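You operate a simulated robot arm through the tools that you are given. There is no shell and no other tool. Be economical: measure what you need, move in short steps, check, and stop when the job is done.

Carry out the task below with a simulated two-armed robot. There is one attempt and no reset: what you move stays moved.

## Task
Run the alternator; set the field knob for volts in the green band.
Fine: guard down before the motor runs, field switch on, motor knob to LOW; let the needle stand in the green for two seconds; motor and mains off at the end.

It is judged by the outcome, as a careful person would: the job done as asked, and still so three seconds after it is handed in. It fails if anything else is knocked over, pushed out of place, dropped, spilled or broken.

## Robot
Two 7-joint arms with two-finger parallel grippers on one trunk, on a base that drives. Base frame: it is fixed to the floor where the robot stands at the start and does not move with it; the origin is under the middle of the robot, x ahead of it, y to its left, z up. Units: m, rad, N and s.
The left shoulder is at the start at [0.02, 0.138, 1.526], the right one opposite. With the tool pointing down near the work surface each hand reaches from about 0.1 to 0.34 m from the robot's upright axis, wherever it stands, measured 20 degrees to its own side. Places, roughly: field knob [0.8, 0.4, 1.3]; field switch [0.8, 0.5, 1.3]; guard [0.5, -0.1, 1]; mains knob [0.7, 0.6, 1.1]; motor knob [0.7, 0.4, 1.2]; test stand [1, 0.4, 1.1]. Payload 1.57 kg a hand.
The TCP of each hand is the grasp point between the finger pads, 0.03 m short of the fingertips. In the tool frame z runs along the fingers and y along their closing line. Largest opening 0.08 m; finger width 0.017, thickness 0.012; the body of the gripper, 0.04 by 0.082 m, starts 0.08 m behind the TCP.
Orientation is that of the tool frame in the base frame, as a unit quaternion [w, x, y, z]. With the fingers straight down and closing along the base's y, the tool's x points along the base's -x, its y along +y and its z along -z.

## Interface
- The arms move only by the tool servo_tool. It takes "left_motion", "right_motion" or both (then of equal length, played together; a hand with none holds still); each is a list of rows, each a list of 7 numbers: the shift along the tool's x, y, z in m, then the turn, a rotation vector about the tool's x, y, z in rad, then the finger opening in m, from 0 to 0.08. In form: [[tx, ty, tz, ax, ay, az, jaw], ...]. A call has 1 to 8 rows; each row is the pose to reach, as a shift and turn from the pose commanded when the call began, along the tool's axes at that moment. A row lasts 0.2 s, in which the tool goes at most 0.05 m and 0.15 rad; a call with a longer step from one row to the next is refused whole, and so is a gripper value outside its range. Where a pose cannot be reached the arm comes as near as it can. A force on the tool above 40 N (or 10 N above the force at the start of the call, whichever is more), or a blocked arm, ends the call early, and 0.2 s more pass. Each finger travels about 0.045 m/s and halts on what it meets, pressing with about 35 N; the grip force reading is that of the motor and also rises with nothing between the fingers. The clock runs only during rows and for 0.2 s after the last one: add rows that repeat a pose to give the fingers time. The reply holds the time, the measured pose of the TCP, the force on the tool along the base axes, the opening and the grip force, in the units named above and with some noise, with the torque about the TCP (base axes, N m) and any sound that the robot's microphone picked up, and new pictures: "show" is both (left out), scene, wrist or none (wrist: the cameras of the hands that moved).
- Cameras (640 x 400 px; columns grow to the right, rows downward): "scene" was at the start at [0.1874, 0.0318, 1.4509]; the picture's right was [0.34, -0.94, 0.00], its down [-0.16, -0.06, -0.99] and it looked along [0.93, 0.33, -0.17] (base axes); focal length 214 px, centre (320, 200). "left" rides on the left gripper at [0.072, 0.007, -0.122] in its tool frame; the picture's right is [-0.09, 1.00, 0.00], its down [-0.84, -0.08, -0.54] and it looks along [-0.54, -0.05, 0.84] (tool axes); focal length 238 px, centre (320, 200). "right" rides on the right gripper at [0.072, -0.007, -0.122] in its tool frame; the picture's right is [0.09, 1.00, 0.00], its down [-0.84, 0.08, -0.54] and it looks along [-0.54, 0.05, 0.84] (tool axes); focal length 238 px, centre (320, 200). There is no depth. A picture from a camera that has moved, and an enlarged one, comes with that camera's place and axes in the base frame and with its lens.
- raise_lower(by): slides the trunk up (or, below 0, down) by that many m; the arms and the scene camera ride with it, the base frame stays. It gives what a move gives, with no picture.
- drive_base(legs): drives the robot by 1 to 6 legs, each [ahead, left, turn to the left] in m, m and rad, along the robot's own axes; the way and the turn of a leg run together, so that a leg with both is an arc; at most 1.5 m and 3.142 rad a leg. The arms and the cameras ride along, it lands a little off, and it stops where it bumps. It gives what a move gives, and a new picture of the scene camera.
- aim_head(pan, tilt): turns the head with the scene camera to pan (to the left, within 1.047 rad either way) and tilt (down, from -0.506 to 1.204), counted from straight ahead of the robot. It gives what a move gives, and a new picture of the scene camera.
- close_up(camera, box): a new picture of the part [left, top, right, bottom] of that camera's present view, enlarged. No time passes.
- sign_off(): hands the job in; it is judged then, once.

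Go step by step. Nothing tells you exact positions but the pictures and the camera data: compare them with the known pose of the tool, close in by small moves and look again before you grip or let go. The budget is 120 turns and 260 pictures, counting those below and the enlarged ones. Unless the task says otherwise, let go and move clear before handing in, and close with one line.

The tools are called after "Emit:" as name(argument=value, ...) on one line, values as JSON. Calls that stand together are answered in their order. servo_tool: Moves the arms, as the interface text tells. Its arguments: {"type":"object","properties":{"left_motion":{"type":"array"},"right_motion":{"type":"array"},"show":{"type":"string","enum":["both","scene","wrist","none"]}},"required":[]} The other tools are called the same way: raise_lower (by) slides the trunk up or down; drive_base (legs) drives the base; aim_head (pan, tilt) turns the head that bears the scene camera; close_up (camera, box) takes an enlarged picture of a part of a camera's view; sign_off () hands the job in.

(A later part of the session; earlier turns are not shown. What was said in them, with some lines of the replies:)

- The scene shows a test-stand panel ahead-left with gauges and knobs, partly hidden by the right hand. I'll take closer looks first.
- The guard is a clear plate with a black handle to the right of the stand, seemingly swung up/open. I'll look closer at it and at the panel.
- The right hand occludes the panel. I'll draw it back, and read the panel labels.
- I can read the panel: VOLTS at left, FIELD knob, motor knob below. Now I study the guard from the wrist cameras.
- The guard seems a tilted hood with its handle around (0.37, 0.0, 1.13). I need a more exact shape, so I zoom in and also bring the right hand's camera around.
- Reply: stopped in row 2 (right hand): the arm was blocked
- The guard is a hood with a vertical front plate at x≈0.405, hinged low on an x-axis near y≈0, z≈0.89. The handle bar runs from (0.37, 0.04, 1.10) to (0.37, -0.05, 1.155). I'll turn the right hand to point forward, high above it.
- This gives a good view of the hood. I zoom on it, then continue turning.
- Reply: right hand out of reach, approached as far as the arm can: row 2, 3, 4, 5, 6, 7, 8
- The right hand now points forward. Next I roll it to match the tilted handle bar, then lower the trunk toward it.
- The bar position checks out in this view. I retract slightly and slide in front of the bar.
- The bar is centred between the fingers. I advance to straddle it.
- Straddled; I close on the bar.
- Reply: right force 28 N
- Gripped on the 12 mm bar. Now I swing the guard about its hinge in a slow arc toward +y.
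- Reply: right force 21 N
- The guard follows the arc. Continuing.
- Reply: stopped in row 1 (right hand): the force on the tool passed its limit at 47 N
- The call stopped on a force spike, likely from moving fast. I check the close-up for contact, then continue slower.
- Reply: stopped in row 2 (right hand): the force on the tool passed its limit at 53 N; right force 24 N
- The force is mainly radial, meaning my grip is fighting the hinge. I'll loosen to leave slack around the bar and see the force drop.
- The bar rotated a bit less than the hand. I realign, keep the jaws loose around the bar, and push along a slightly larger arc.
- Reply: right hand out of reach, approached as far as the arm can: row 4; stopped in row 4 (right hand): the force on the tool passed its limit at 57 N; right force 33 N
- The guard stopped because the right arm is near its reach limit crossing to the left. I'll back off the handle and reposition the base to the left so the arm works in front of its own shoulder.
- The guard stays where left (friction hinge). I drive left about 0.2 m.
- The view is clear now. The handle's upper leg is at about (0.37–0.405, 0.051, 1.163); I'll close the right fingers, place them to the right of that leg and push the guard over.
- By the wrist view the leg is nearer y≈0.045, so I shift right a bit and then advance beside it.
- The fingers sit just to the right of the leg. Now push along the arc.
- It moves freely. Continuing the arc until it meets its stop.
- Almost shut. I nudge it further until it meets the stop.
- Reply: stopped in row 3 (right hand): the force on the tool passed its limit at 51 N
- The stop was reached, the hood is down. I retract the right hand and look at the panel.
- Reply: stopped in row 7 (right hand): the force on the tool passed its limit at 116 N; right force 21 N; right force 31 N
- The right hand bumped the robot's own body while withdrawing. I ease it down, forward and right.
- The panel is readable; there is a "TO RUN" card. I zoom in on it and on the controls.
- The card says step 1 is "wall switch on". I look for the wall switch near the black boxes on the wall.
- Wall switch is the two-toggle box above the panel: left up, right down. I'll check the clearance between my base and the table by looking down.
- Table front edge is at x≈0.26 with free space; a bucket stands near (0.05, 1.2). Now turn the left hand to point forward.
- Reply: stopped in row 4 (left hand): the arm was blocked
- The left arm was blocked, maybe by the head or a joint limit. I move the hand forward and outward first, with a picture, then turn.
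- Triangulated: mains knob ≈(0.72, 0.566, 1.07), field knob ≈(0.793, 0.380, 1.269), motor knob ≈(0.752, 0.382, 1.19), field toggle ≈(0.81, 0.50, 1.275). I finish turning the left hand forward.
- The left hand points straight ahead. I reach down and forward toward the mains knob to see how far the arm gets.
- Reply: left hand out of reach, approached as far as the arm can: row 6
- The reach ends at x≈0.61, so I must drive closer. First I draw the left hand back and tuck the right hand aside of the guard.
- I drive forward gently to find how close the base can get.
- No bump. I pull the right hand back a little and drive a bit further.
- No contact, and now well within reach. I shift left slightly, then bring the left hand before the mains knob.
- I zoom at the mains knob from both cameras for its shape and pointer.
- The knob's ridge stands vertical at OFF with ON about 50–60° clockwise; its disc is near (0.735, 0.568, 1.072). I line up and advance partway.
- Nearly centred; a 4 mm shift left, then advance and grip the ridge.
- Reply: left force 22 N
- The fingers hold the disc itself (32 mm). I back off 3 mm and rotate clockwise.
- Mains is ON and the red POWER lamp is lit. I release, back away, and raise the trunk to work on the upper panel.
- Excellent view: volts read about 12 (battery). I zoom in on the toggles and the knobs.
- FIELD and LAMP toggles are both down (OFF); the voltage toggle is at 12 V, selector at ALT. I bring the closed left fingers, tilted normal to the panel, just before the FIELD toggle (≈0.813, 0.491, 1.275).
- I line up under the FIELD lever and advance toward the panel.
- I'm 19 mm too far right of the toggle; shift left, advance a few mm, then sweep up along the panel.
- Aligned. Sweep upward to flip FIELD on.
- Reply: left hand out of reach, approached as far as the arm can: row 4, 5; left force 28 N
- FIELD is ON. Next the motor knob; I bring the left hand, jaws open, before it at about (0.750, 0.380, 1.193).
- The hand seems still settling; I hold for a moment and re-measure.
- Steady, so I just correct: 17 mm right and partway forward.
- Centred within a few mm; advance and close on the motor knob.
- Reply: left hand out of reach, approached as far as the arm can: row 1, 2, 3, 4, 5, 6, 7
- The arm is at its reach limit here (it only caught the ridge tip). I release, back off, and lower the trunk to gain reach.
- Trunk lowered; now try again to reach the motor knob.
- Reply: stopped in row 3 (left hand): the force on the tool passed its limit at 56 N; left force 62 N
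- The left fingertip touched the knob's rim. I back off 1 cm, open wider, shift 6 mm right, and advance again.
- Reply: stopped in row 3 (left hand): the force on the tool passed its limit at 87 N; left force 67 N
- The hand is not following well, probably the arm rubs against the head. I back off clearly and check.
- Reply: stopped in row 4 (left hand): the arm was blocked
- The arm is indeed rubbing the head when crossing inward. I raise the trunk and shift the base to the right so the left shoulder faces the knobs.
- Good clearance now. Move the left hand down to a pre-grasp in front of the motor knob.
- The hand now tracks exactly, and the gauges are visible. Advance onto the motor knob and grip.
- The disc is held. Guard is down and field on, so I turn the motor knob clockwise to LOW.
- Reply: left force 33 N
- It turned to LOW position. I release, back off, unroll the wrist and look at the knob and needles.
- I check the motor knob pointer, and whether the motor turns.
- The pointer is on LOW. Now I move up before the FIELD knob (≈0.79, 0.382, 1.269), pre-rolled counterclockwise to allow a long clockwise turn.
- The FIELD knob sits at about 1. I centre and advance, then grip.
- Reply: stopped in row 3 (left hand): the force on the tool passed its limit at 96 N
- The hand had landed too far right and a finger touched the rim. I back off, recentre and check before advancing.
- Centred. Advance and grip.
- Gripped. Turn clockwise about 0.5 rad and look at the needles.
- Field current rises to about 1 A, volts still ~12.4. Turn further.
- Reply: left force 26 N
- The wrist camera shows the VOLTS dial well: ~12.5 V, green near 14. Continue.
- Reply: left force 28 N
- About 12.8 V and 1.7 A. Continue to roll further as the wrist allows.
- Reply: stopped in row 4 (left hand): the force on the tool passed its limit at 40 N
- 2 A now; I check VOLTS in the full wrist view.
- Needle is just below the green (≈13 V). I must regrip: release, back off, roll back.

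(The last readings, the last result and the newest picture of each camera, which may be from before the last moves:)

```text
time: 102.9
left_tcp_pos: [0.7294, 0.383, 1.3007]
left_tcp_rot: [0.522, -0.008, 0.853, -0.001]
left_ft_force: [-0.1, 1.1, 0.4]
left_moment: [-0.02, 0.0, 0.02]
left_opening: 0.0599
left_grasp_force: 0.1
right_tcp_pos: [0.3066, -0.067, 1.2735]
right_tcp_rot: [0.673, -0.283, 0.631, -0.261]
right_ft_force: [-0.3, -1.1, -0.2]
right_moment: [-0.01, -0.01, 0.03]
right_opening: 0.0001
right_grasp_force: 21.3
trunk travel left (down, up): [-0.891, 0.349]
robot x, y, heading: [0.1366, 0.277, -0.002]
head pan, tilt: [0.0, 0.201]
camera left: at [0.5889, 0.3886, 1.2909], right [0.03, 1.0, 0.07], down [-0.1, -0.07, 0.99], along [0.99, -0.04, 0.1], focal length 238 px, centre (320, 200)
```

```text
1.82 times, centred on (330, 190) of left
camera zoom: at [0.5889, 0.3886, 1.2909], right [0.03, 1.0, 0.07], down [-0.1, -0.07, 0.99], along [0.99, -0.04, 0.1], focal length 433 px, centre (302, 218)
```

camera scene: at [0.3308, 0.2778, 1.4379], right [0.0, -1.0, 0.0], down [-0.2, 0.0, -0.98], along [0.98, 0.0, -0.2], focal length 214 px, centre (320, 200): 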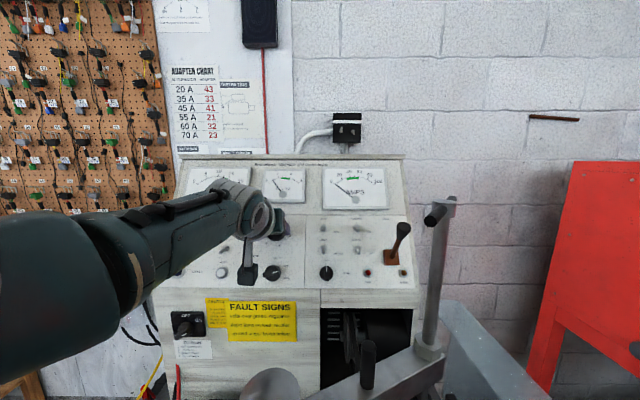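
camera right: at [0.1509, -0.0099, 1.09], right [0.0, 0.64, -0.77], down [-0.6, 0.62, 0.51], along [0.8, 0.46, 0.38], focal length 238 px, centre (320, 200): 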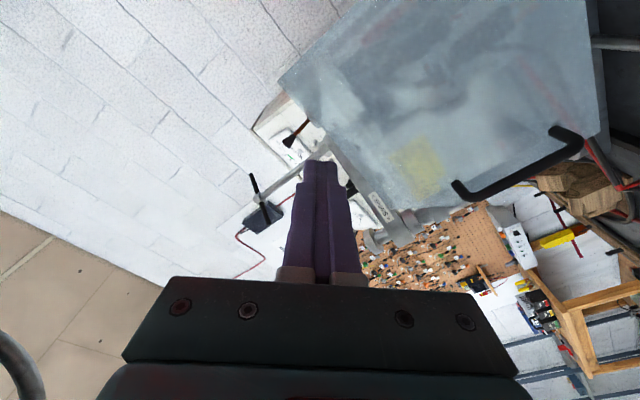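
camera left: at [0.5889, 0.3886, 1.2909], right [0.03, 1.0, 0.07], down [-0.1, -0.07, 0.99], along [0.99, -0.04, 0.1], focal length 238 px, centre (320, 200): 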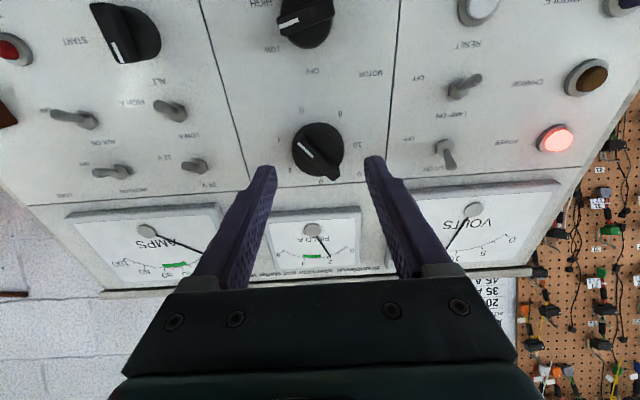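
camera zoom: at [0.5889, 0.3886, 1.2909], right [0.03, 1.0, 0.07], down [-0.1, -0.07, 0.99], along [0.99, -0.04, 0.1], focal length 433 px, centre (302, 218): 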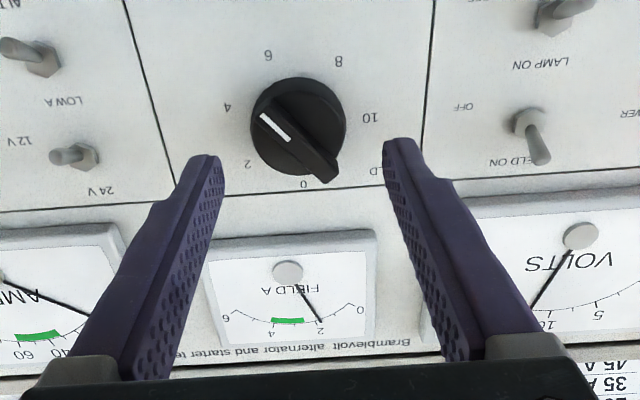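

Roll is back to zero, knob at ≈3.5. Advance and grip again.

Emit:
servo_tool(left_motion=[[0, -0.003, 0.012, 0, 0, 0, 0.06], [0, -0.003, 0.025, 0, 0, 0, 0.06], [0, -0.003, 0.038, 0, 0, 0, 0.06], [0, -0.003, 0.038, 0, 0, 0, 0.05], [0, -0.003, 0.038, 0, 0, 0, 0.03], [0, -0.003, 0.038, 0, 0, 0, 0.0], [0, -0.003, 0.038, 0, 0, 0, 0.0]], show="none")

Emit:
servo_tool(left_motion=[[0, 0, 0, 0, 0, 0.1, 0.0], [0, 0, 0, 0, 0, 0.2, 0.0], [0, 0, 0, 0, 0, 0.3, 0.0], [0, 0, 0, 0, 0, 0.3, 0.0], [0, 0, 0, 0, 0, 0.3, 0.0], [0, 0, 0, 0, 0, 0.3, 0.0]], show="wrist")

Emit:
close_up(camera="left", box=[380, 80, 640, 330])

```text
time: 104.5
left_tcp_pos: [0.7632, 0.3806, 1.2851]
left_tcp_rot: [0.522, -0.006, 0.853, -0.002]
left_ft_force: [2.1, -3.7, -2.2]
left_moment: [-0.14, 0.04, -0.24]
left_opening: 0.0447
left_grasp_force: 37.2
right_tcp_pos: [0.3063, -0.0662, 1.2753]
right_tcp_rot: [0.673, -0.284, 0.631, -0.261]
right_ft_force: [0.5, 0.6, 0.7]
right_moment: [0.0, 0.0, 0.02]
right_opening: 0.0001
right_grasp_force: 21.4
trunk travel left (down, up): [-0.891, 0.349]
robot x, y, heading: [0.1349, 0.2744, 0.002]
head pan, tilt: [0.0, 0.201]
```

```text
time: 105.9
left_tcp_pos: [0.7629, 0.3815, 1.2843]
left_tcp_rot: [0.517, 0.121, 0.844, 0.078]
left_ft_force: [-26.9, 4.3, 18.8]
left_moment: [-0.03, -0.73, -0.01]
left_opening: 0.0448
left_grasp_force: 44.8
right_tcp_pos: [0.3064, -0.0653, 1.2739]
right_tcp_rot: [0.673, -0.285, 0.631, -0.26]
right_ft_force: [0.3, -0.8, 0.4]
right_moment: [-0.02, 0.02, 0.01]
right_opening: 0.0001
right_grasp_force: 21.5
trunk travel left (down, up): [-0.891, 0.349]
robot x, y, heading: [0.135, 0.2793, 0.002]
head pan, tilt: [0.0, 0.201]
camera left: at [0.625, 0.4089, 1.2788], right [0.16, 0.93, 0.33], down [-0.13, -0.32, 0.94], along [0.98, -0.2, 0.07], focal length 238 px, centre (320, 200)
```

left: 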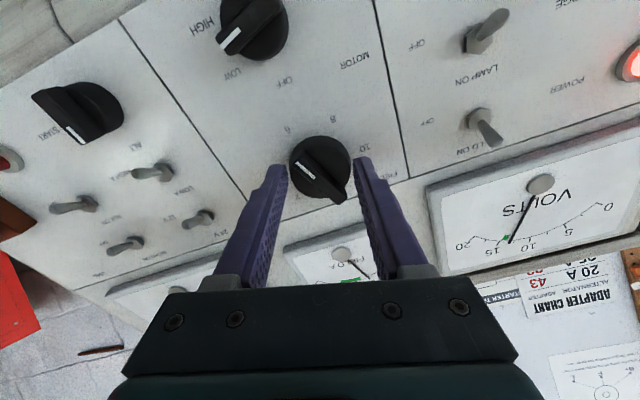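

```text
1.60 times, centred on (510, 205) of left
camera zoom: at [0.625, 0.4089, 1.2788], right [0.16, 0.93, 0.33], down [-0.13, -0.32, 0.94], along [0.98, -0.2, 0.07], focal length 381 px, centre (16, 192)
```

zoom: 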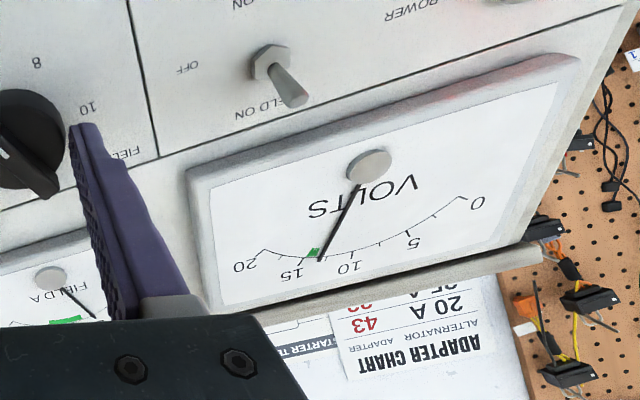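

Close to the green now. I zoom on the VOLTS dial and turn slightly more.

Emit:
servo_tool(left_motion=[[0, 0, 0, 0, 0, 0.06, 0.0], [0, 0, 0, 0, 0, 0.12, 0.0], [0, 0, 0, 0, 0, 0.12, 0.0], [0, 0, 0, 0, 0, 0.12, 0.0], [0, 0, 0, 0, 0, 0.12, 0.0]], show="none")

Emit:
close_up(camera="left", box=[430, 140, 630, 280])

```text
time: 107.1
left_tcp_pos: [0.7638, 0.3822, 1.2835]
left_tcp_rot: [0.511, 0.172, 0.835, 0.109]
left_ft_force: [-13.4, 11.9, 16.6]
left_moment: [-0.03, -1.24, 0.12]
left_opening: 0.0446
left_grasp_force: 44.9
right_tcp_pos: [0.3076, -0.0654, 1.2753]
right_tcp_rot: [0.674, -0.284, 0.631, -0.26]
right_ft_force: [0.6, 0.6, 0.2]
right_moment: [0.03, 0.0, -0.03]
right_opening: 0.0001
right_grasp_force: 21.4
trunk travel left (down, up): [-0.891, 0.349]
robot x, y, heading: [0.1388, 0.2731, 0.004]
head pan, tilt: [0.0, 0.201]
```

```text
2.86 times, centred on (530, 210) of left
camera zoom: at [0.6271, 0.4169, 1.282], right [0.21, 0.88, 0.43], down [-0.15, -0.41, 0.9], along [0.97, -0.25, 0.04], focal length 681 px, centre (-280, 171)
```

zoom: 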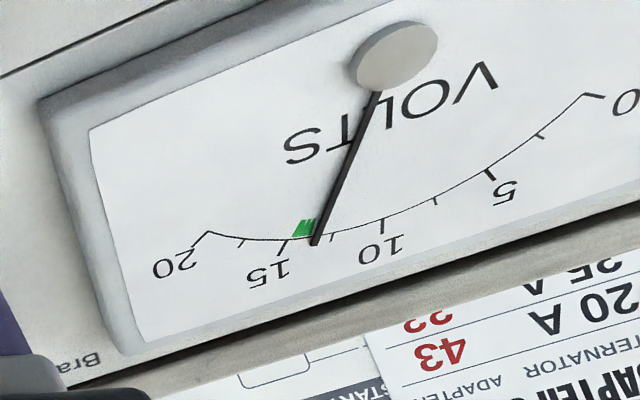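

The needle is just at the edge of the green. A bit more.

Emit:
servo_tool(left_motion=[[0, 0, 0, 0, 0, 0.06, 0.0], [0, 0, 0, 0, 0, 0.12, 0.0], [0, 0, 0, 0, 0, 0.12, 0.0], [0, 0, 0, 0, 0, 0.12, 0.0], [0, 0, 0, 0, 0, 0.12, 0.0]], show="none")

Emit:
close_up(camera="left", box=[430, 110, 630, 250])

```text
time: 108.3
left_tcp_pos: [0.763, 0.3817, 1.2844]
left_tcp_rot: [0.503, 0.221, 0.824, 0.141]
left_ft_force: [-9.8, 16.0, 15.3]
left_moment: [0.19, -0.48, 0.54]
left_opening: 0.0446
left_grasp_force: 45.1
right_tcp_pos: [0.308, -0.0648, 1.2739]
right_tcp_rot: [0.674, -0.283, 0.631, -0.26]
right_ft_force: [0.7, 0.5, 0.0]
right_moment: [0.04, -0.03, 0.01]
right_opening: 0.0
right_grasp_force: 21.8
trunk travel left (down, up): [-0.891, 0.349]
robot x, y, heading: [0.1385, 0.2773, 0.005]
head pan, tilt: [0.0, 0.201]
```

```text
2.86 times, centred on (530, 180) of left
camera zoom: at [0.6294, 0.4246, 1.2865], right [0.26, 0.81, 0.52], down [-0.17, -0.49, 0.85], along [0.95, -0.31, 0.01], focal length 681 px, centre (-280, 257)
```

zoom: 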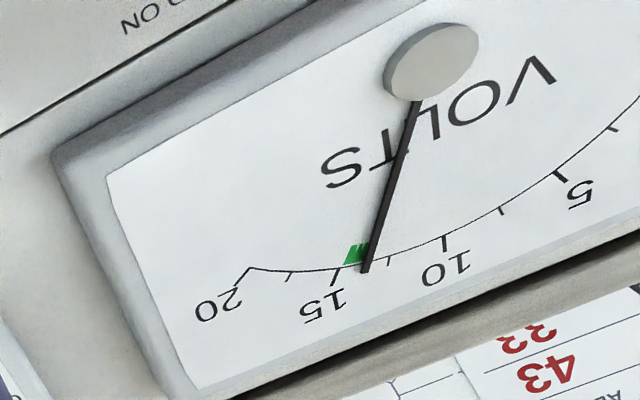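

Entering the green (≈13.7). A touch more to centre it.

Emit:
servo_tool(left_motion=[[0, 0, 0, 0, 0, 0.06, 0.0], [0, 0, 0, 0, 0, 0.12, 0.0], [0, 0, 0, 0, 0, 0.12, 0.0], [0, 0, 0, 0, 0, 0.12, 0.0], [0, 0, 0, 0, 0, 0.12, 0.0]], show="none")

Emit:
close_up(camera="left", box=[430, 80, 630, 220])

```text
time: 109.5
left_tcp_pos: [0.7631, 0.3835, 1.2835]
left_tcp_rot: [0.494, 0.271, 0.808, 0.17]
left_ft_force: [-1.7, 19.8, 10.1]
left_moment: [0.03, -0.41, 0.23]
left_opening: 0.0446
left_grasp_force: 45.2
right_tcp_pos: [0.3077, -0.0642, 1.2744]
right_tcp_rot: [0.673, -0.284, 0.631, -0.26]
right_ft_force: [0.0, -0.2, 0.4]
right_moment: [0.04, 0.03, -0.01]
right_opening: 0.0
right_grasp_force: 21.6
trunk travel left (down, up): [-0.891, 0.349]
robot x, y, heading: [0.1417, 0.273, 0.003]
head pan, tilt: [0.0, 0.201]
```

```text
2.86 times, centred on (530, 150) of left
camera zoom: at [0.632, 0.4316, 1.2915], right [0.3, 0.74, 0.61], down [-0.2, -0.57, 0.8], along [0.93, -0.36, -0.03], focal length 681 px, centre (-280, 343)
```

zoom: 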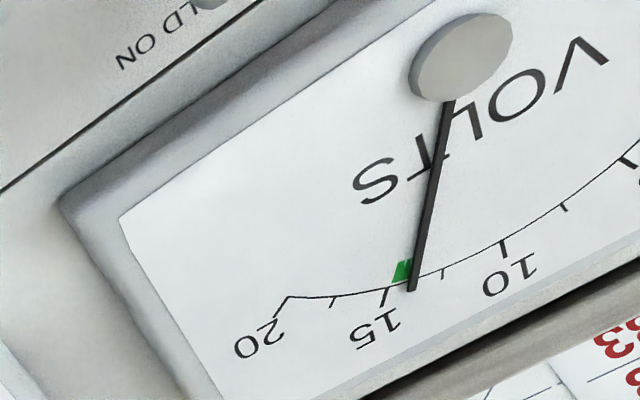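

Needle covers the lower half of green. One small nudge.

Emit:
servo_tool(left_motion=[[0, 0, 0, 0, 0, 0.04, 0.0], [0, 0, 0, 0, 0, 0.08, 0.0], [0, 0, 0, 0, 0, 0.08, 0.0], [0, 0, 0, 0, 0, 0.08, 0.0], [0, 0, 0, 0, 0, 0.08, 0.0]], show="none")

Emit:
close_up(camera="left", box=[440, 60, 640, 200])

```text
time: 110.7
left_tcp_pos: [0.7638, 0.3849, 1.2857]
left_tcp_rot: [0.487, 0.303, 0.797, 0.19]
left_ft_force: [-2.2, 21.6, 10.5]
left_moment: [0.0, -0.58, 0.29]
left_opening: 0.0446
left_grasp_force: 45.0
right_tcp_pos: [0.3085, -0.0642, 1.2759]
right_tcp_rot: [0.674, -0.283, 0.631, -0.26]
right_ft_force: [-0.5, 0.1, -0.1]
right_moment: [0.01, 0.02, 0.0]
right_opening: 0.0
right_grasp_force: 21.4
trunk travel left (down, up): [-0.891, 0.349]
robot x, y, heading: [0.1346, 0.2739, 0.006]
head pan, tilt: [0.0, 0.201]
```

```text
2.86 times, centred on (540, 130) of left
camera zoom: at [0.6339, 0.4358, 1.2953], right [0.33, 0.68, 0.66], down [-0.22, -0.62, 0.75], along [0.92, -0.39, -0.05], focal length 681 px, centre (-309, 400)
```

zoom: 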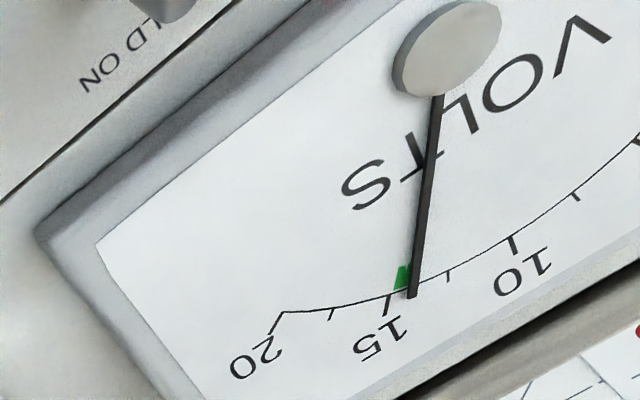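

Looks in the green. I release, back off and check from the front.

Emit:
servo_tool(left_motion=[[0, 0, 0, 0, 0, 0, 0.06], [0, 0, 0, 0, 0, 0, 0.06], [0, 0, -0.03, 0, 0, 0, 0.06], [0, 0, -0.06, 0, 0, -0.14, 0.06], [0.04, 0, -0.06, 0, 0, -0.28, 0.06], [0.06, 0, -0.06, 0, 0, -0.42, 0.06], [0.06, 0, -0.06, 0, 0, -0.56, 0.06], [0.06, 0, -0.06, 0, 0, -0.7, 0.06]], show="none")

Emit:
close_up(camera="scene", box=[170, 150, 320, 245])

Emit:
close_up(camera="scene", box=[190, 160, 250, 200])

```text
time: 112.5
left_tcp_pos: [0.6901, 0.4206, 1.2709]
left_tcp_rot: [0.522, 0.008, 0.853, 0.009]
left_ft_force: [0.5, -0.2, 0.1]
left_moment: [0.01, 0.01, 0.01]
left_opening: 0.0602
left_grasp_force: 0.0
right_tcp_pos: [0.3072, -0.0654, 1.275]
right_tcp_rot: [0.673, -0.284, 0.631, -0.26]
right_ft_force: [0.2, -0.1, 0.8]
right_moment: [-0.02, 0.01, 0.03]
right_opening: 0.0001
right_grasp_force: 22.1
trunk travel left (down, up): [-0.891, 0.349]
robot x, y, heading: [0.1366, 0.2742, 0.009]
head pan, tilt: [0.0, 0.201]
```

```text
4.21 times, centred on (245, 198) of scene
camera zoom: at [0.3304, 0.2779, 1.4378], right [0.0, -1.0, 0.0], down [-0.2, 0.0, -0.98], along [0.98, 0.0, -0.2], focal length 903 px, centre (636, 210)
```

zoom: 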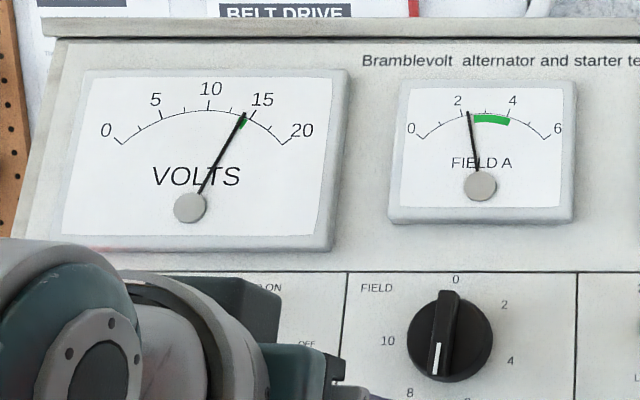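

```text
10.00 times, centred on (220, 180) of scene
camera zoom: at [0.3304, 0.2779, 1.4378], right [0.0, -1.0, 0.0], down [-0.2, 0.0, -0.98], along [0.98, 0.0, -0.2], focal length 2145 px, centre (1320, 400)
```

zoom: 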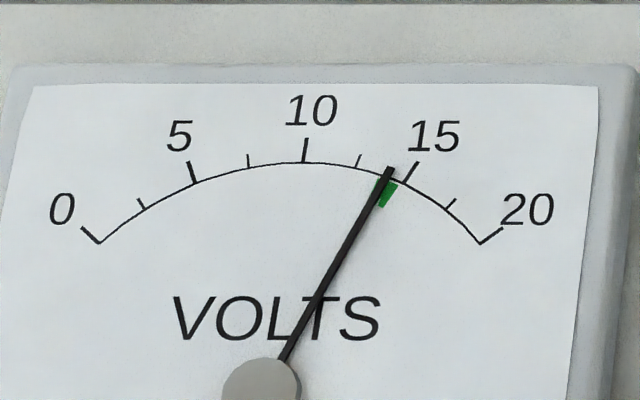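

The needle lies in the green. I get a second, more frontal view from the wrist camera to rule out parallax, while it stands.

Emit:
servo_tool(left_motion=[[-0.04, 0.03, -0.02, 0, 0, 0, 0.06], [-0.07, 0.065, -0.03, 0, 0, 0, 0.06], [-0.07, 0.065, -0.03, 0, 0, 0, 0.06]], show="wrist")

Emit:
close_up(camera="left", box=[240, 120, 440, 290])

```text
refused: row 1 steps farther than a row can; nothing moved
```

```text
2.35 times, centred on (340, 205) of left
camera zoom: at [0.5502, 0.4289, 1.2614], right [0.05, 0.99, 0.11], down [-0.1, -0.1, 0.99], along [0.99, -0.06, 0.1], focal length 561 px, centre (273, 188)
```

zoom: 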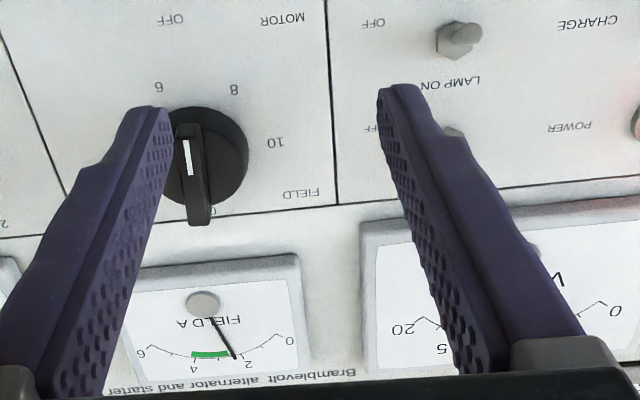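

Retry with smaller steps.

Emit:
servo_tool(left_motion=[[-0.03, 0.025, -0.02, 0, 0, 0, 0.07], [-0.06, 0.05, -0.03, 0, 0, 0, 0.08], [-0.08, 0.075, -0.03, 0, 0, 0, 0.08], [-0.08, 0.075, -0.03, 0, 0, 0, 0.08]], show="none")

Emit:
close_up(camera="left", box=[240, 120, 440, 290])

```text
time: 113.5
left_tcp_pos: [0.7007, 0.4922, 1.3581]
left_tcp_rot: [0.522, 0.01, 0.853, 0.009]
left_ft_force: [0.0, -0.2, 0.1]
left_moment: [0.03, -0.04, 0.0]
left_opening: 0.0798
left_grasp_force: 0.0
right_tcp_pos: [0.3077, -0.0662, 1.2752]
right_tcp_rot: [0.673, -0.284, 0.631, -0.261]
right_ft_force: [-1.0, -0.7, 0.3]
right_moment: [-0.02, -0.01, -0.01]
right_opening: 0.0002
right_grasp_force: 21.0
trunk travel left (down, up): [-0.891, 0.349]
robot x, y, heading: [0.1375, 0.2777, 0.004]
head pan, tilt: [0.0, 0.201]
```

```text
2.35 times, centred on (340, 205) of left
camera zoom: at [0.5604, 0.5018, 1.3489], right [0.05, 0.99, 0.11], down [-0.1, -0.1, 0.99], along [0.99, -0.06, 0.1], focal length 561 px, centre (273, 188)
```

zoom: 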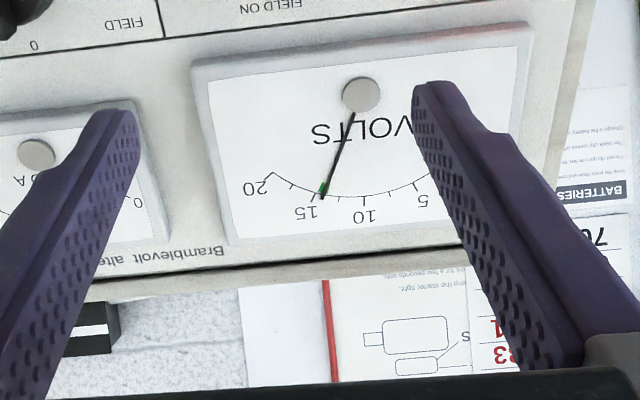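

Emit:
close_up(camera="left", box=[320, 175, 390, 220])

```text
8.89 times, centred on (355, 198) of left
camera zoom: at [0.5604, 0.5018, 1.3489], right [0.05, 0.99, 0.11], down [-0.1, -0.1, 0.99], along [0.99, -0.06, 0.1], focal length 2119 px, centre (9, 222)
```

zoom: 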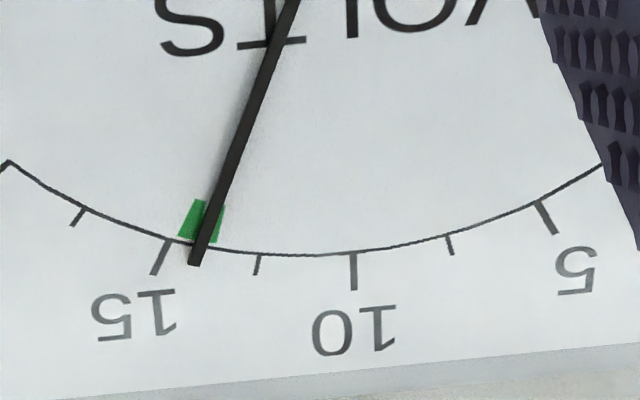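

Frontal view: the needle stands within the green, and it has for over 2 s. Now I bring the hand back to the motor knob, rolled partway clockwise, to switch it off.

Emit:
servo_tool(left_motion=[[0.02, -0.018, -0.01, 0, 0, 0.07, 0.07], [0.042, -0.036, -0.01, 0, 0, 0.15, 0.06], [0.064, -0.054, 0, 0, 0, 0.23, 0.05], [0.086, -0.072, 0.015, 0, 0, 0.31, 0.05], [0.108, -0.09, 0.03, 0, 0, 0.39, 0.05], [0.1287, -0.1066, 0.045, 0, 0, 0.46, 0.05], [0.1287, -0.1066, 0.045, 0, 0, 0.5, 0.05], [0.1287, -0.1066, 0.045, 0, 0, 0.5, 0.05]], show="scene")

Emit:
close_up(camera="left", box=[220, 60, 420, 220])

Emit:
close_up(camera="scene", box=[190, 160, 250, 200])

```text
time: 115.3
left_tcp_pos: [0.6815, 0.3899, 1.2177]
left_tcp_rot: [0.503, 0.223, 0.824, 0.136]
left_ft_force: [-0.5, -0.8, -0.2]
left_moment: [0.02, 0.03, -0.02]
left_opening: 0.0499
left_grasp_force: 0.1
right_tcp_pos: [0.3077, -0.067, 1.2751]
right_tcp_rot: [0.673, -0.284, 0.632, -0.261]
right_ft_force: [-0.4, 0.2, -0.7]
right_moment: [0.0, 0.04, 0.02]
right_opening: 0.0
right_grasp_force: 20.5
trunk travel left (down, up): [-0.891, 0.349]
robot x, y, heading: [0.1355, 0.2736, 0.001]
head pan, tilt: [0.0, 0.201]
camera scene: at [0.3304, 0.2778, 1.4378], right [0.0, -1.0, 0.0], down [-0.2, 0.0, -0.98], along [0.98, 0.0, -0.2], focal length 214 px, centre (320, 200)
```

scene: 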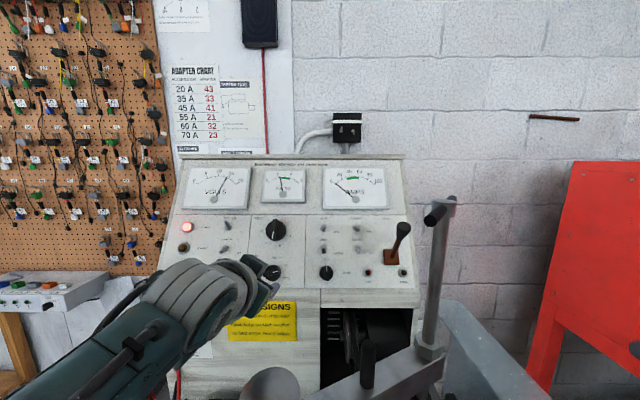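

```text
2.50 times, centred on (320, 140) of left
camera zoom: at [0.5467, 0.431, 1.2206], right [0.26, 0.81, 0.52], down [-0.17, -0.49, 0.85], along [0.95, -0.31, 0.01], focal length 596 px, centre (320, 350)
```

zoom: 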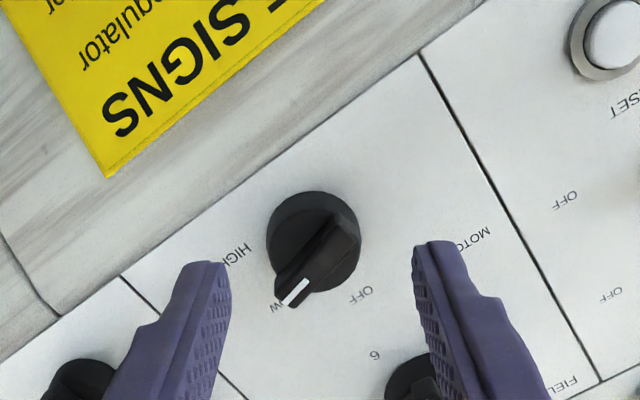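

```text
10.00 times, centred on (220, 180) of scene
camera zoom: at [0.3304, 0.2778, 1.4378], right [0.0, -1.0, 0.0], down [-0.2, 0.0, -0.98], along [0.98, 0.0, -0.2], focal length 2145 px, centre (1320, 400)
```

zoom: 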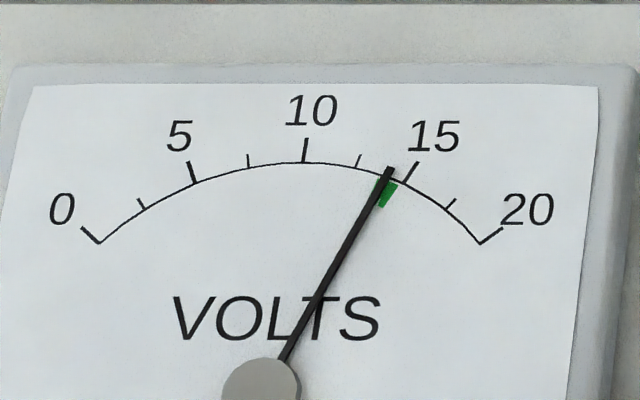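

Still steady in the green. Advance onto the motor knob and grip.

Emit:
servo_tool(left_motion=[[-0.006, -0.0057, 0.01, 0, 0, 0, 0.05], [-0.006, -0.0057, 0.025, 0, 0, 0, 0.05], [-0.006, -0.0057, 0.041, 0, 0, 0, 0.05], [-0.006, -0.0057, 0.041, 0, 0, 0, 0.05], [-0.006, -0.0057, 0.041, 0, 0, 0, 0.03], [-0.006, -0.0057, 0.041, 0, 0, 0, 0.0], [-0.006, -0.0057, 0.041, 0, 0, 0, 0.0]], show="none")

Emit:
close_up(camera="left", box=[220, 60, 420, 220])

```text
time: 116.9
left_tcp_pos: [0.7198, 0.382, 1.2042]
left_tcp_rot: [0.504, 0.221, 0.823, 0.139]
left_ft_force: [0.0, 4.8, 2.3]
left_moment: [0.02, -0.24, 0.1]
left_opening: 0.0336
left_grasp_force: 29.3
right_tcp_pos: [0.3066, -0.0661, 1.2739]
right_tcp_rot: [0.673, -0.284, 0.631, -0.26]
right_ft_force: [-0.3, -0.1, 0.2]
right_moment: [0.0, 0.0, -0.04]
right_opening: 0.0
right_grasp_force: 21.9
trunk travel left (down, up): [-0.891, 0.349]
robot x, y, heading: [0.1359, 0.2744, 0.011]
head pan, tilt: [0.0, 0.201]
```

```text
2.50 times, centred on (320, 140) of left
camera zoom: at [0.5845, 0.4243, 1.2073], right [0.26, 0.81, 0.52], down [-0.17, -0.49, 0.85], along [0.95, -0.31, 0.01], focal length 596 px, centre (320, 350)
```

zoom: 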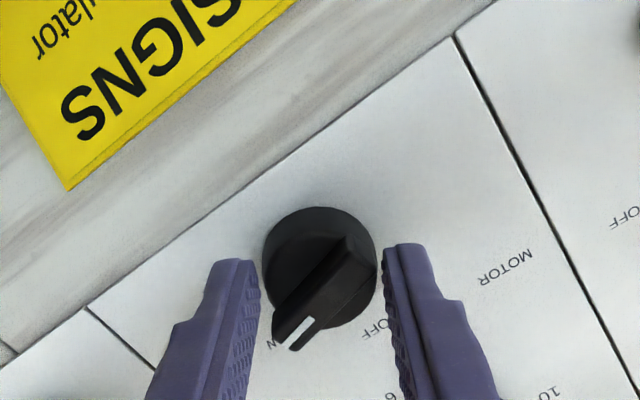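

Gripped. Turn counterclockwise to OFF.

Emit:
servo_tool(left_motion=[[0, 0, 0, 0, 0, -0.14, 0.0], [0, 0, 0, 0, 0, -0.28, 0.0], [0, 0, 0, 0, 0, -0.42, 0.0], [0, 0, 0, 0, 0, -0.56, 0.0], [0, 0, 0, 0, 0, -0.7, 0.0], [0, 0, 0, 0, 0, -0.84, 0.0], [0, 0, 0, 0, 0, -0.97, 0.0], [0, 0, 0, 0, 0, -0.97, 0.0]], show="none")

Emit:
close_up(camera="left", box=[220, 60, 420, 220])

Emit:
close_up(camera="scene", box=[170, 150, 320, 300])

```text
time: 118.7
left_tcp_pos: [0.7189, 0.38, 1.205]
left_tcp_rot: [0.511, -0.189, 0.831, -0.114]
left_ft_force: [-7.8, -3.7, 10.2]
left_moment: [0.09, -0.97, 0.12]
left_opening: 0.0333
left_grasp_force: 41.4
right_tcp_pos: [0.3076, -0.067, 1.2759]
right_tcp_rot: [0.673, -0.283, 0.632, -0.261]
right_ft_force: [-0.1, 0.8, -0.4]
right_moment: [0.02, -0.01, 0.03]
right_opening: 0.0
right_grasp_force: 21.7
trunk travel left (down, up): [-0.891, 0.349]
robot x, y, heading: [0.1349, 0.278, 0.004]
head pan, tilt: [0.0, 0.201]
```

```text
2.50 times, centred on (320, 140) of left
camera zoom: at [0.5806, 0.3555, 1.1984], right [-0.16, 0.94, -0.31], down [-0.13, 0.29, 0.95], along [0.98, 0.19, 0.07], focal length 596 px, centre (320, 350)
```

zoom: 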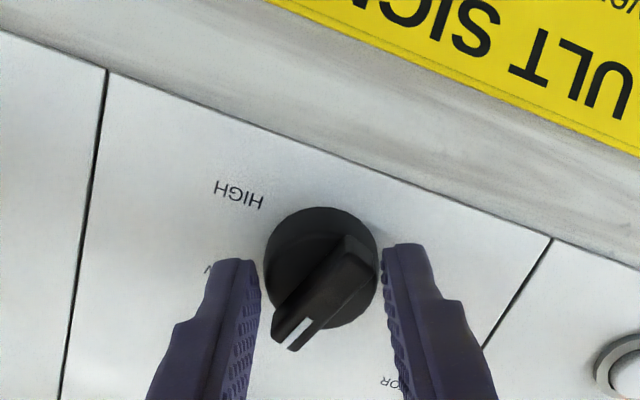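

```text
2.67 times, centred on (245, 225) of scene
camera zoom: at [0.3305, 0.2776, 1.4379], right [0.0, -1.0, 0.0], down [-0.2, 0.0, -0.98], along [0.98, 0.0, -0.2], focal length 572 px, centre (520, 133)
```

zoom: 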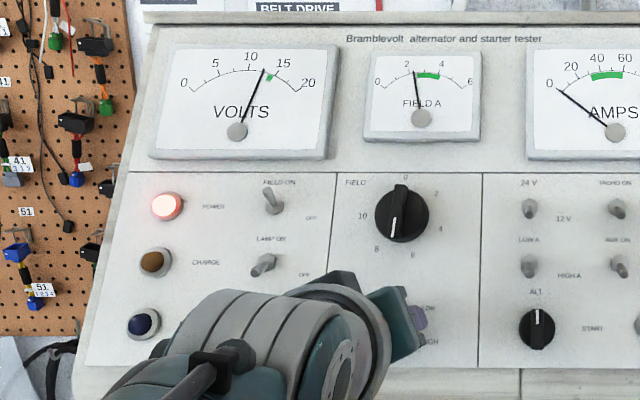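

Volts dropped to ~12.2, so the motor has stopped. I release, back off and confirm the pointer.

Emit:
servo_tool(left_motion=[[0, 0, 0, 0, 0, 0, 0.05], [0, 0, 0, 0, 0, 0, 0.05], [0, 0, -0.03, 0, 0, 0, 0.05], [0, 0, -0.065, 0, 0, 0.12, 0.05], [0, 0, -0.07, 0, 0, 0.24, 0.05], [0, 0, -0.07, 0, 0, 0.36, 0.05], [0, 0, -0.07, 0, 0, 0.44, 0.05]], show="none")

Emit:
close_up(camera="left", box=[220, 60, 420, 220])

```text
time: 120.3
left_tcp_pos: [0.6532, 0.3825, 1.2333]
left_tcp_rot: [0.523, -0.001, 0.852, 0.003]
left_ft_force: [-0.1, 0.6, -0.6]
left_moment: [0.03, -0.02, 0.02]
left_opening: 0.0499
left_grasp_force: 0.0
right_tcp_pos: [0.3075, -0.066, 1.2756]
right_tcp_rot: [0.673, -0.284, 0.631, -0.261]
right_ft_force: [0.8, -0.7, -0.4]
right_moment: [0.04, -0.01, 0.0]
right_opening: 0.0001
right_grasp_force: 20.7
trunk travel left (down, up): [-0.891, 0.349]
robot x, y, heading: [0.1352, 0.2767, -0.001]
head pan, tilt: [0.0, 0.201]
```

```text
2.50 times, centred on (320, 140) of left
camera zoom: at [0.5146, 0.3896, 1.2257], right [0.04, 1.0, 0.09], down [-0.1, -0.08, 0.99], along [0.99, -0.04, 0.1], focal length 596 px, centre (320, 350)
```

zoom: 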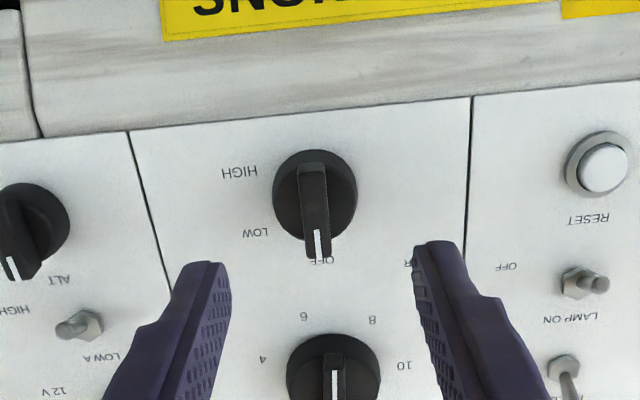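

Motor is OFF. Now the left hand goes over to the mains knob side, levelled and pre-rolled, and the trunk lowers.

Emit:
servo_tool(left_motion=[[0, 0.03, -0.02, 0, -0.08, 0, 0.05], [0, 0.065, -0.04, 0, -0.16, 0, 0.05], [0, 0.1, -0.0535, 0, -0.24, 0, 0.05], [0, 0.135, -0.0535, 0, -0.32, 0, 0.05], [0.003, 0.165, -0.0535, 0, -0.4, 0, 0.05], [0.005, 0.187, -0.0535, 0, -0.476, 0, 0.05], [0.005, 0.187, -0.0535, 0, -0.476, 0, 0.05]], show="none")

Emit:
raise_lower(by=-0.18)

Emit:
servo_tool(left_motion=[[0, 0, 0, 0, 0, 0.13, 0.05], [0, 0, 0, 0, 0, 0.26, 0.05], [0, 0, 0, 0, 0, 0.39, 0.05], [0, 0, 0, 0, 0, 0.5, 0.05], [0, 0, 0, 0, 0, 0.5, 0.05]], show="both")

```text
time: 121.9
left_tcp_pos: [0.6062, 0.5661, 1.2554]
left_tcp_rot: [0.708, -0.002, 0.706, 0.002]
left_ft_force: [0.2, -0.7, -0.6]
left_moment: [0.02, 0.0, 0.0]
left_opening: 0.0501
left_grasp_force: 0.2
right_tcp_pos: [0.3071, -0.0672, 1.275]
right_tcp_rot: [0.673, -0.284, 0.631, -0.261]
right_ft_force: [-0.7, 0.8, -0.1]
right_moment: [-0.02, 0.0, 0.03]
right_opening: 0.0
right_grasp_force: 21.3
trunk travel left (down, up): [-0.891, 0.349]
robot x, y, heading: [0.1374, 0.2746, 0.006]
head pan, tilt: [0.0, 0.201]
```

```text
time: 123.9
left_tcp_pos: [0.6061, 0.5675, 1.0749]
left_tcp_rot: [0.709, -0.001, 0.705, 0.001]
left_ft_force: [-0.3, 0.2, -0.8]
left_moment: [0.0, 0.04, 0.02]
left_opening: 0.0498
left_grasp_force: 0.0
right_tcp_pos: [0.3059, -0.0667, 1.0942]
right_tcp_rot: [0.673, -0.284, 0.631, -0.261]
right_ft_force: [-0.5, -0.5, 0.3]
right_moment: [0.01, -0.01, -0.01]
right_opening: 0.0
right_grasp_force: 21.4
trunk travel left (down, up): [-0.711, 0.529]
robot x, y, heading: [0.1389, 0.2777, 0.002]
head pan, tilt: [0.0, 0.201]
```

```text
time: 125.1
left_tcp_pos: [0.6067, 0.5691, 1.0752]
left_tcp_rot: [0.686, 0.172, 0.684, 0.178]
left_ft_force: [-0.2, 0.8, 0.1]
left_moment: [-0.02, -0.02, -0.01]
left_opening: 0.05
left_grasp_force: 0.0
right_tcp_pos: [0.3075, -0.0668, 1.094]
right_tcp_rot: [0.673, -0.283, 0.631, -0.261]
right_ft_force: [0.2, 0.3, -0.1]
right_moment: [0.03, 0.01, 0.01]
right_opening: 0.0002
right_grasp_force: 21.2
trunk travel left (down, up): [-0.711, 0.529]
robot x, y, heading: [0.139, 0.2745, 0.003]
head pan, tilt: [0.0, 0.201]
camera scene: at [0.3304, 0.2778, 1.2578], right [0.0, -1.0, 0.0], down [-0.2, 0.0, -0.98], along [0.98, 0.0, -0.2], focal length 214 px, centre (320, 200)
camera left: at [0.486, 0.6084, 1.0144], right [-0.01, 0.83, 0.56], down [-0.54, -0.47, 0.69], along [0.84, -0.3, 0.45], focal length 238 px, centre (320, 200)
```

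scene: 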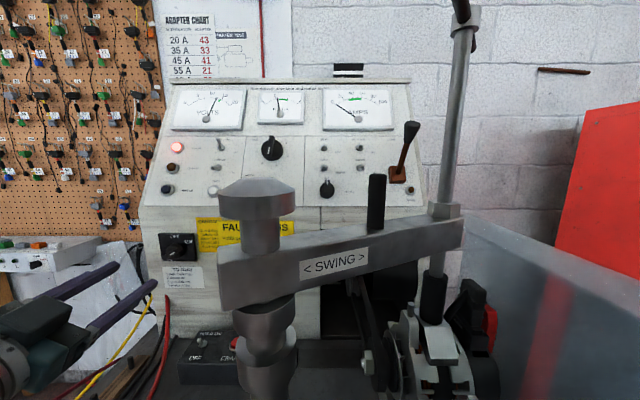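
left: 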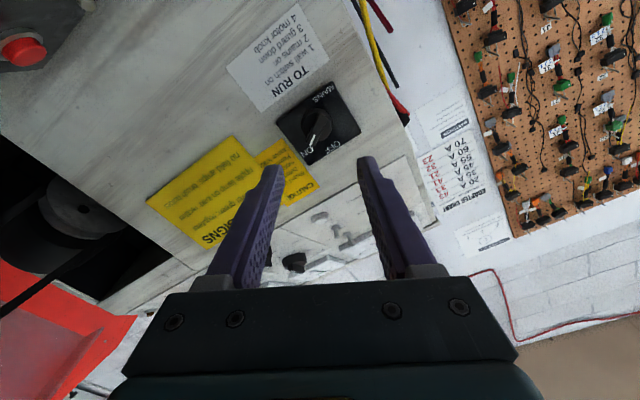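

Advance toward the mains knob and check alignment.

Emit:
servo_tool(left_motion=[[0.002, -0.003, 0.025, 0, 0, 0, 0.05], [0.002, -0.003, 0.05, 0, 0, 0, 0.05], [0.002, -0.003, 0.066, 0, 0, 0, 0.05], [0.002, -0.003, 0.066, 0, 0, 0, 0.05]], show="none")

Emit:
close_up(camera="left", box=[220, 80, 420, 220])

```text
time: 126.1
left_tcp_pos: [0.671, 0.5639, 1.0724]
left_tcp_rot: [0.686, 0.173, 0.684, 0.178]
left_ft_force: [0.7, 0.2, 0.2]
left_moment: [0.04, 0.0, 0.02]
left_opening: 0.0504
left_grasp_force: 0.0
right_tcp_pos: [0.3079, -0.0667, 1.0951]
right_tcp_rot: [0.673, -0.284, 0.631, -0.261]
right_ft_force: [-0.3, 0.9, -0.6]
right_moment: [-0.02, -0.02, -0.02]
right_opening: 0.0
right_grasp_force: 21.4
trunk travel left (down, up): [-0.711, 0.529]
robot x, y, heading: [0.1407, 0.2771, 0.005]
head pan, tilt: [0.0, 0.201]
```

```text
2.86 times, centred on (320, 150) of left
camera zoom: at [0.5513, 0.6051, 1.0118], right [-0.01, 0.83, 0.56], down [-0.54, -0.47, 0.7], along [0.84, -0.3, 0.45], focal length 681 px, centre (320, 343)
```

zoom: 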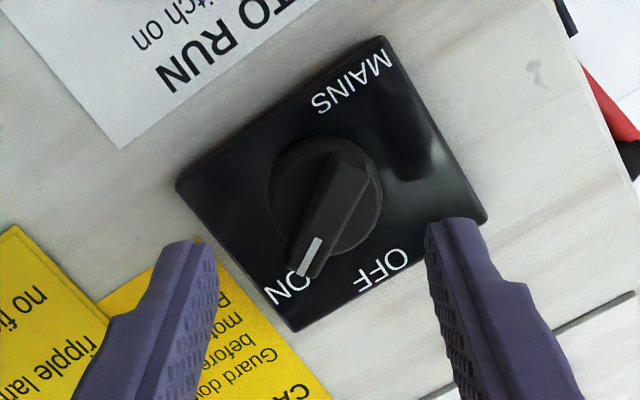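

Aligned. Advance, grip, then turn counterclockwise to OFF.

Emit:
servo_tool(left_motion=[[0.002, 0.002, 0.015, 0, 0, 0, 0.05], [0.002, 0.002, 0.031, 0, 0, 0, 0.05], [0.002, 0.002, 0.031, 0, 0, 0, 0.05], [0.002, 0.002, 0.031, 0, 0, 0, 0.03], [0.002, 0.002, 0.031, 0, 0, 0, 0.01], [0.002, 0.002, 0.031, 0, 0, 0, 0.0], [0.002, 0.002, 0.031, 0, 0, 0, 0.0]], show="none")

Emit:
servo_tool(left_motion=[[0, 0, 0, 0, 0, -0.14, 0.0], [0, 0, 0, 0, 0, -0.28, 0.0], [0, 0, 0, 0, 0, -0.42, 0.0], [0, 0, 0, 0, 0, -0.56, 0.0], [0, 0, 0, 0, 0, -0.7, 0.0], [0, 0, 0, 0, 0, -0.84, 0.0], [0, 0, 0, 0, 0, -0.97, 0.0], [0, 0, 0, 0, 0, -0.97, 0.0]], show="none")

Emit:
close_up(camera="left", box=[220, 80, 420, 220])

Emit:
close_up(camera="scene", box=[150, 80, 300, 200])

```text
time: 127.7
left_tcp_pos: [0.7036, 0.5682, 1.0713]
left_tcp_rot: [0.686, 0.172, 0.684, 0.177]
left_ft_force: [1.5, -1.8, -1.4]
left_moment: [0.03, 0.07, -0.27]
left_opening: 0.0317
left_grasp_force: 39.0
right_tcp_pos: [0.3079, -0.0672, 1.0954]
right_tcp_rot: [0.673, -0.284, 0.631, -0.262]
right_ft_force: [-0.3, 0.2, 0.1]
right_moment: [0.0, 0.0, -0.03]
right_opening: 0.0
right_grasp_force: 22.0
trunk travel left (down, up): [-0.711, 0.529]
robot x, y, heading: [0.1356, 0.274, 0.004]
head pan, tilt: [0.0, 0.201]
```

```text
time: 129.5
left_tcp_pos: [0.7024, 0.5704, 1.0713]
left_tcp_rot: [0.689, -0.168, 0.686, -0.163]
left_ft_force: [-3.8, -0.7, 2.0]
left_moment: [0.03, 0.28, -0.25]
left_opening: 0.0314
left_grasp_force: 40.2
right_tcp_pos: [0.3064, -0.0677, 1.0952]
right_tcp_rot: [0.673, -0.283, 0.631, -0.261]
right_ft_force: [-0.4, -0.3, -0.1]
right_moment: [-0.02, 0.0, -0.01]
right_opening: 0.0001
right_grasp_force: 21.3
trunk travel left (down, up): [-0.711, 0.529]
robot x, y, heading: [0.1358, 0.2754, 0.001]
head pan, tilt: [0.0, 0.201]
```

```text
2.86 times, centred on (320, 150) of left
camera zoom: at [0.5831, 0.5423, 1.0031], right [0.0, 0.93, -0.37], down [-0.55, 0.31, 0.78], along [0.84, 0.21, 0.51], focal length 681 px, centre (320, 343)
```

zoom: 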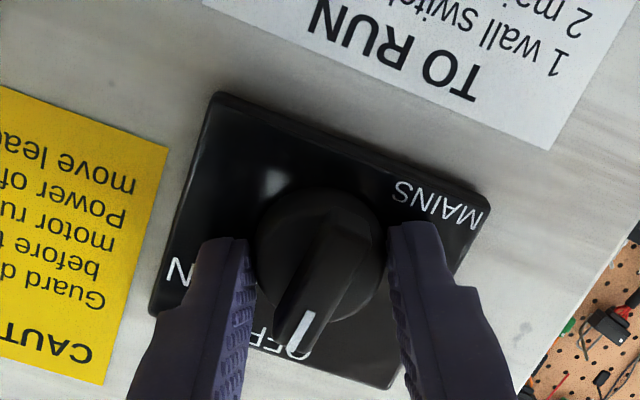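

```text
3.33 times, centred on (225, 140) of scene
camera zoom: at [0.3302, 0.2779, 1.2578], right [0.0, -1.0, 0.0], down [-0.2, 0.0, -0.98], along [0.98, 0.0, -0.2], focal length 715 px, centre (637, 400)
```

zoom: 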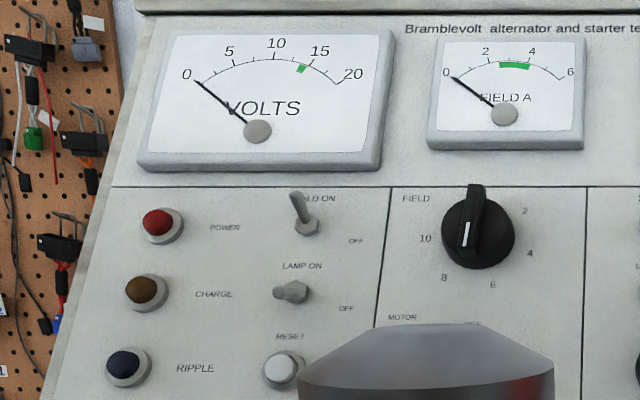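

Power lamp is dark and the meters are at zero, so mains is OFF. I release, move clear, and check the guard and surroundings.

Emit:
servo_tool(left_motion=[[0, 0, 0, 0, 0, 0, 0.05], [0, 0, 0, 0, 0, 0, 0.05], [0, 0, -0.04, 0, 0, 0, 0.05], [0, 0, -0.08, 0, 0, 0.1, 0.05], [0, 0, -0.12, 0, 0, 0.2, 0.05], [0, 0, -0.16, 0, 0, 0.3, 0.05], [0, 0, -0.16, 0, 0, 0.3, 0.05]], show="wrist")

Emit:
aim_head(pan=0.0, tilt=0.6)

```text
time: 131.1
left_tcp_pos: [0.5426, 0.5692, 1.0689]
left_tcp_rot: [0.706, -0.061, 0.703, -0.059]
left_ft_force: [0.5, 0.3, -0.7]
left_moment: [0.0, 0.01, 0.01]
left_opening: 0.0496
left_grasp_force: 0.1
right_tcp_pos: [0.3066, -0.0659, 1.0946]
right_tcp_rot: [0.673, -0.283, 0.631, -0.261]
right_ft_force: [-0.7, -0.3, -0.6]
right_moment: [-0.02, 0.04, -0.01]
right_opening: 0.0
right_grasp_force: 21.0
trunk travel left (down, up): [-0.711, 0.529]
robot x, y, heading: [0.1375, 0.2752, 0.001]
head pan, tilt: [0.0, 0.201]
camera left: at [0.4221, 0.5636, 0.9955], right [-0.01, 1.0, -0.08], down [-0.55, 0.06, 0.84], along [0.84, 0.05, 0.54], focal length 238 px, centre (320, 200)
```

left: 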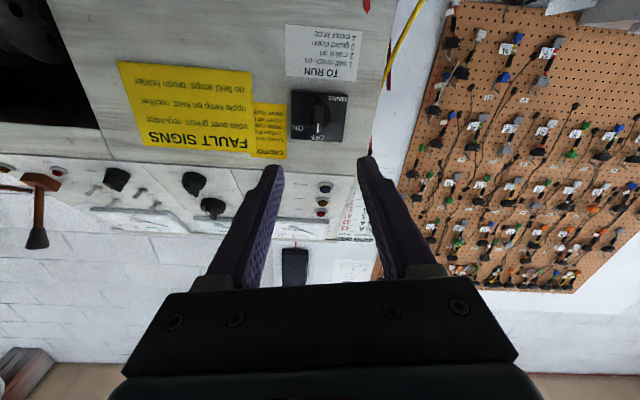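

```text
time: 132.0
left_tcp_pos: [0.5434, 0.5697, 1.0688]
left_tcp_rot: [0.706, -0.061, 0.703, -0.059]
left_ft_force: [-0.6, 0.0, 0.0]
left_moment: [-0.02, 0.01, 0.01]
left_opening: 0.05
left_grasp_force: 0.0
right_tcp_pos: [0.307, -0.0667, 1.0951]
right_tcp_rot: [0.673, -0.284, 0.631, -0.261]
right_ft_force: [-0.5, -0.9, 0.0]
right_moment: [0.01, -0.03, -0.02]
right_opening: 0.0001
right_grasp_force: 21.1
trunk travel left (down, up): [-0.711, 0.529]
robot x, y, heading: [0.1419, 0.2775, 0.004]
head pan, tilt: [0.0, 0.6]
camera scene: at [0.3256, 0.2778, 1.2211], right [0.0, -1.0, 0.0], down [-0.56, 0.0, -0.83], along [0.83, 0.0, -0.56], focal length 214 px, centre (320, 200)
```

scene: 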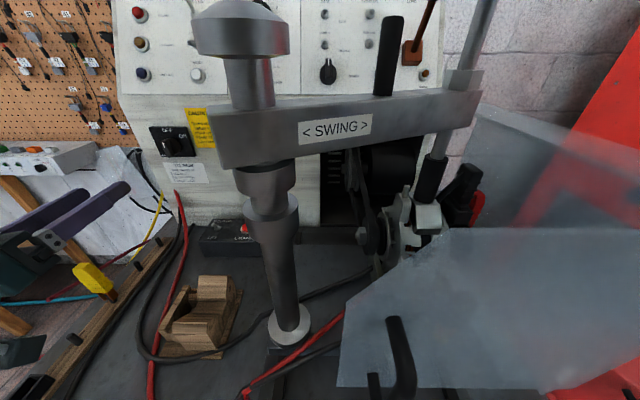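

The guard is still down, the motor and mains knobs are at OFF, nothing on the stand has been displaced, and both hands are clear. I'm handing in.

Emit:
sign_off()

```text
The job is handed in.
```

I ran the alternator with the guard down, the field switch on and the motor on LOW. I set the field knob so the volts needle stood in the green for more than two seconds, then switched the motor and mains off; the field switch is still on.
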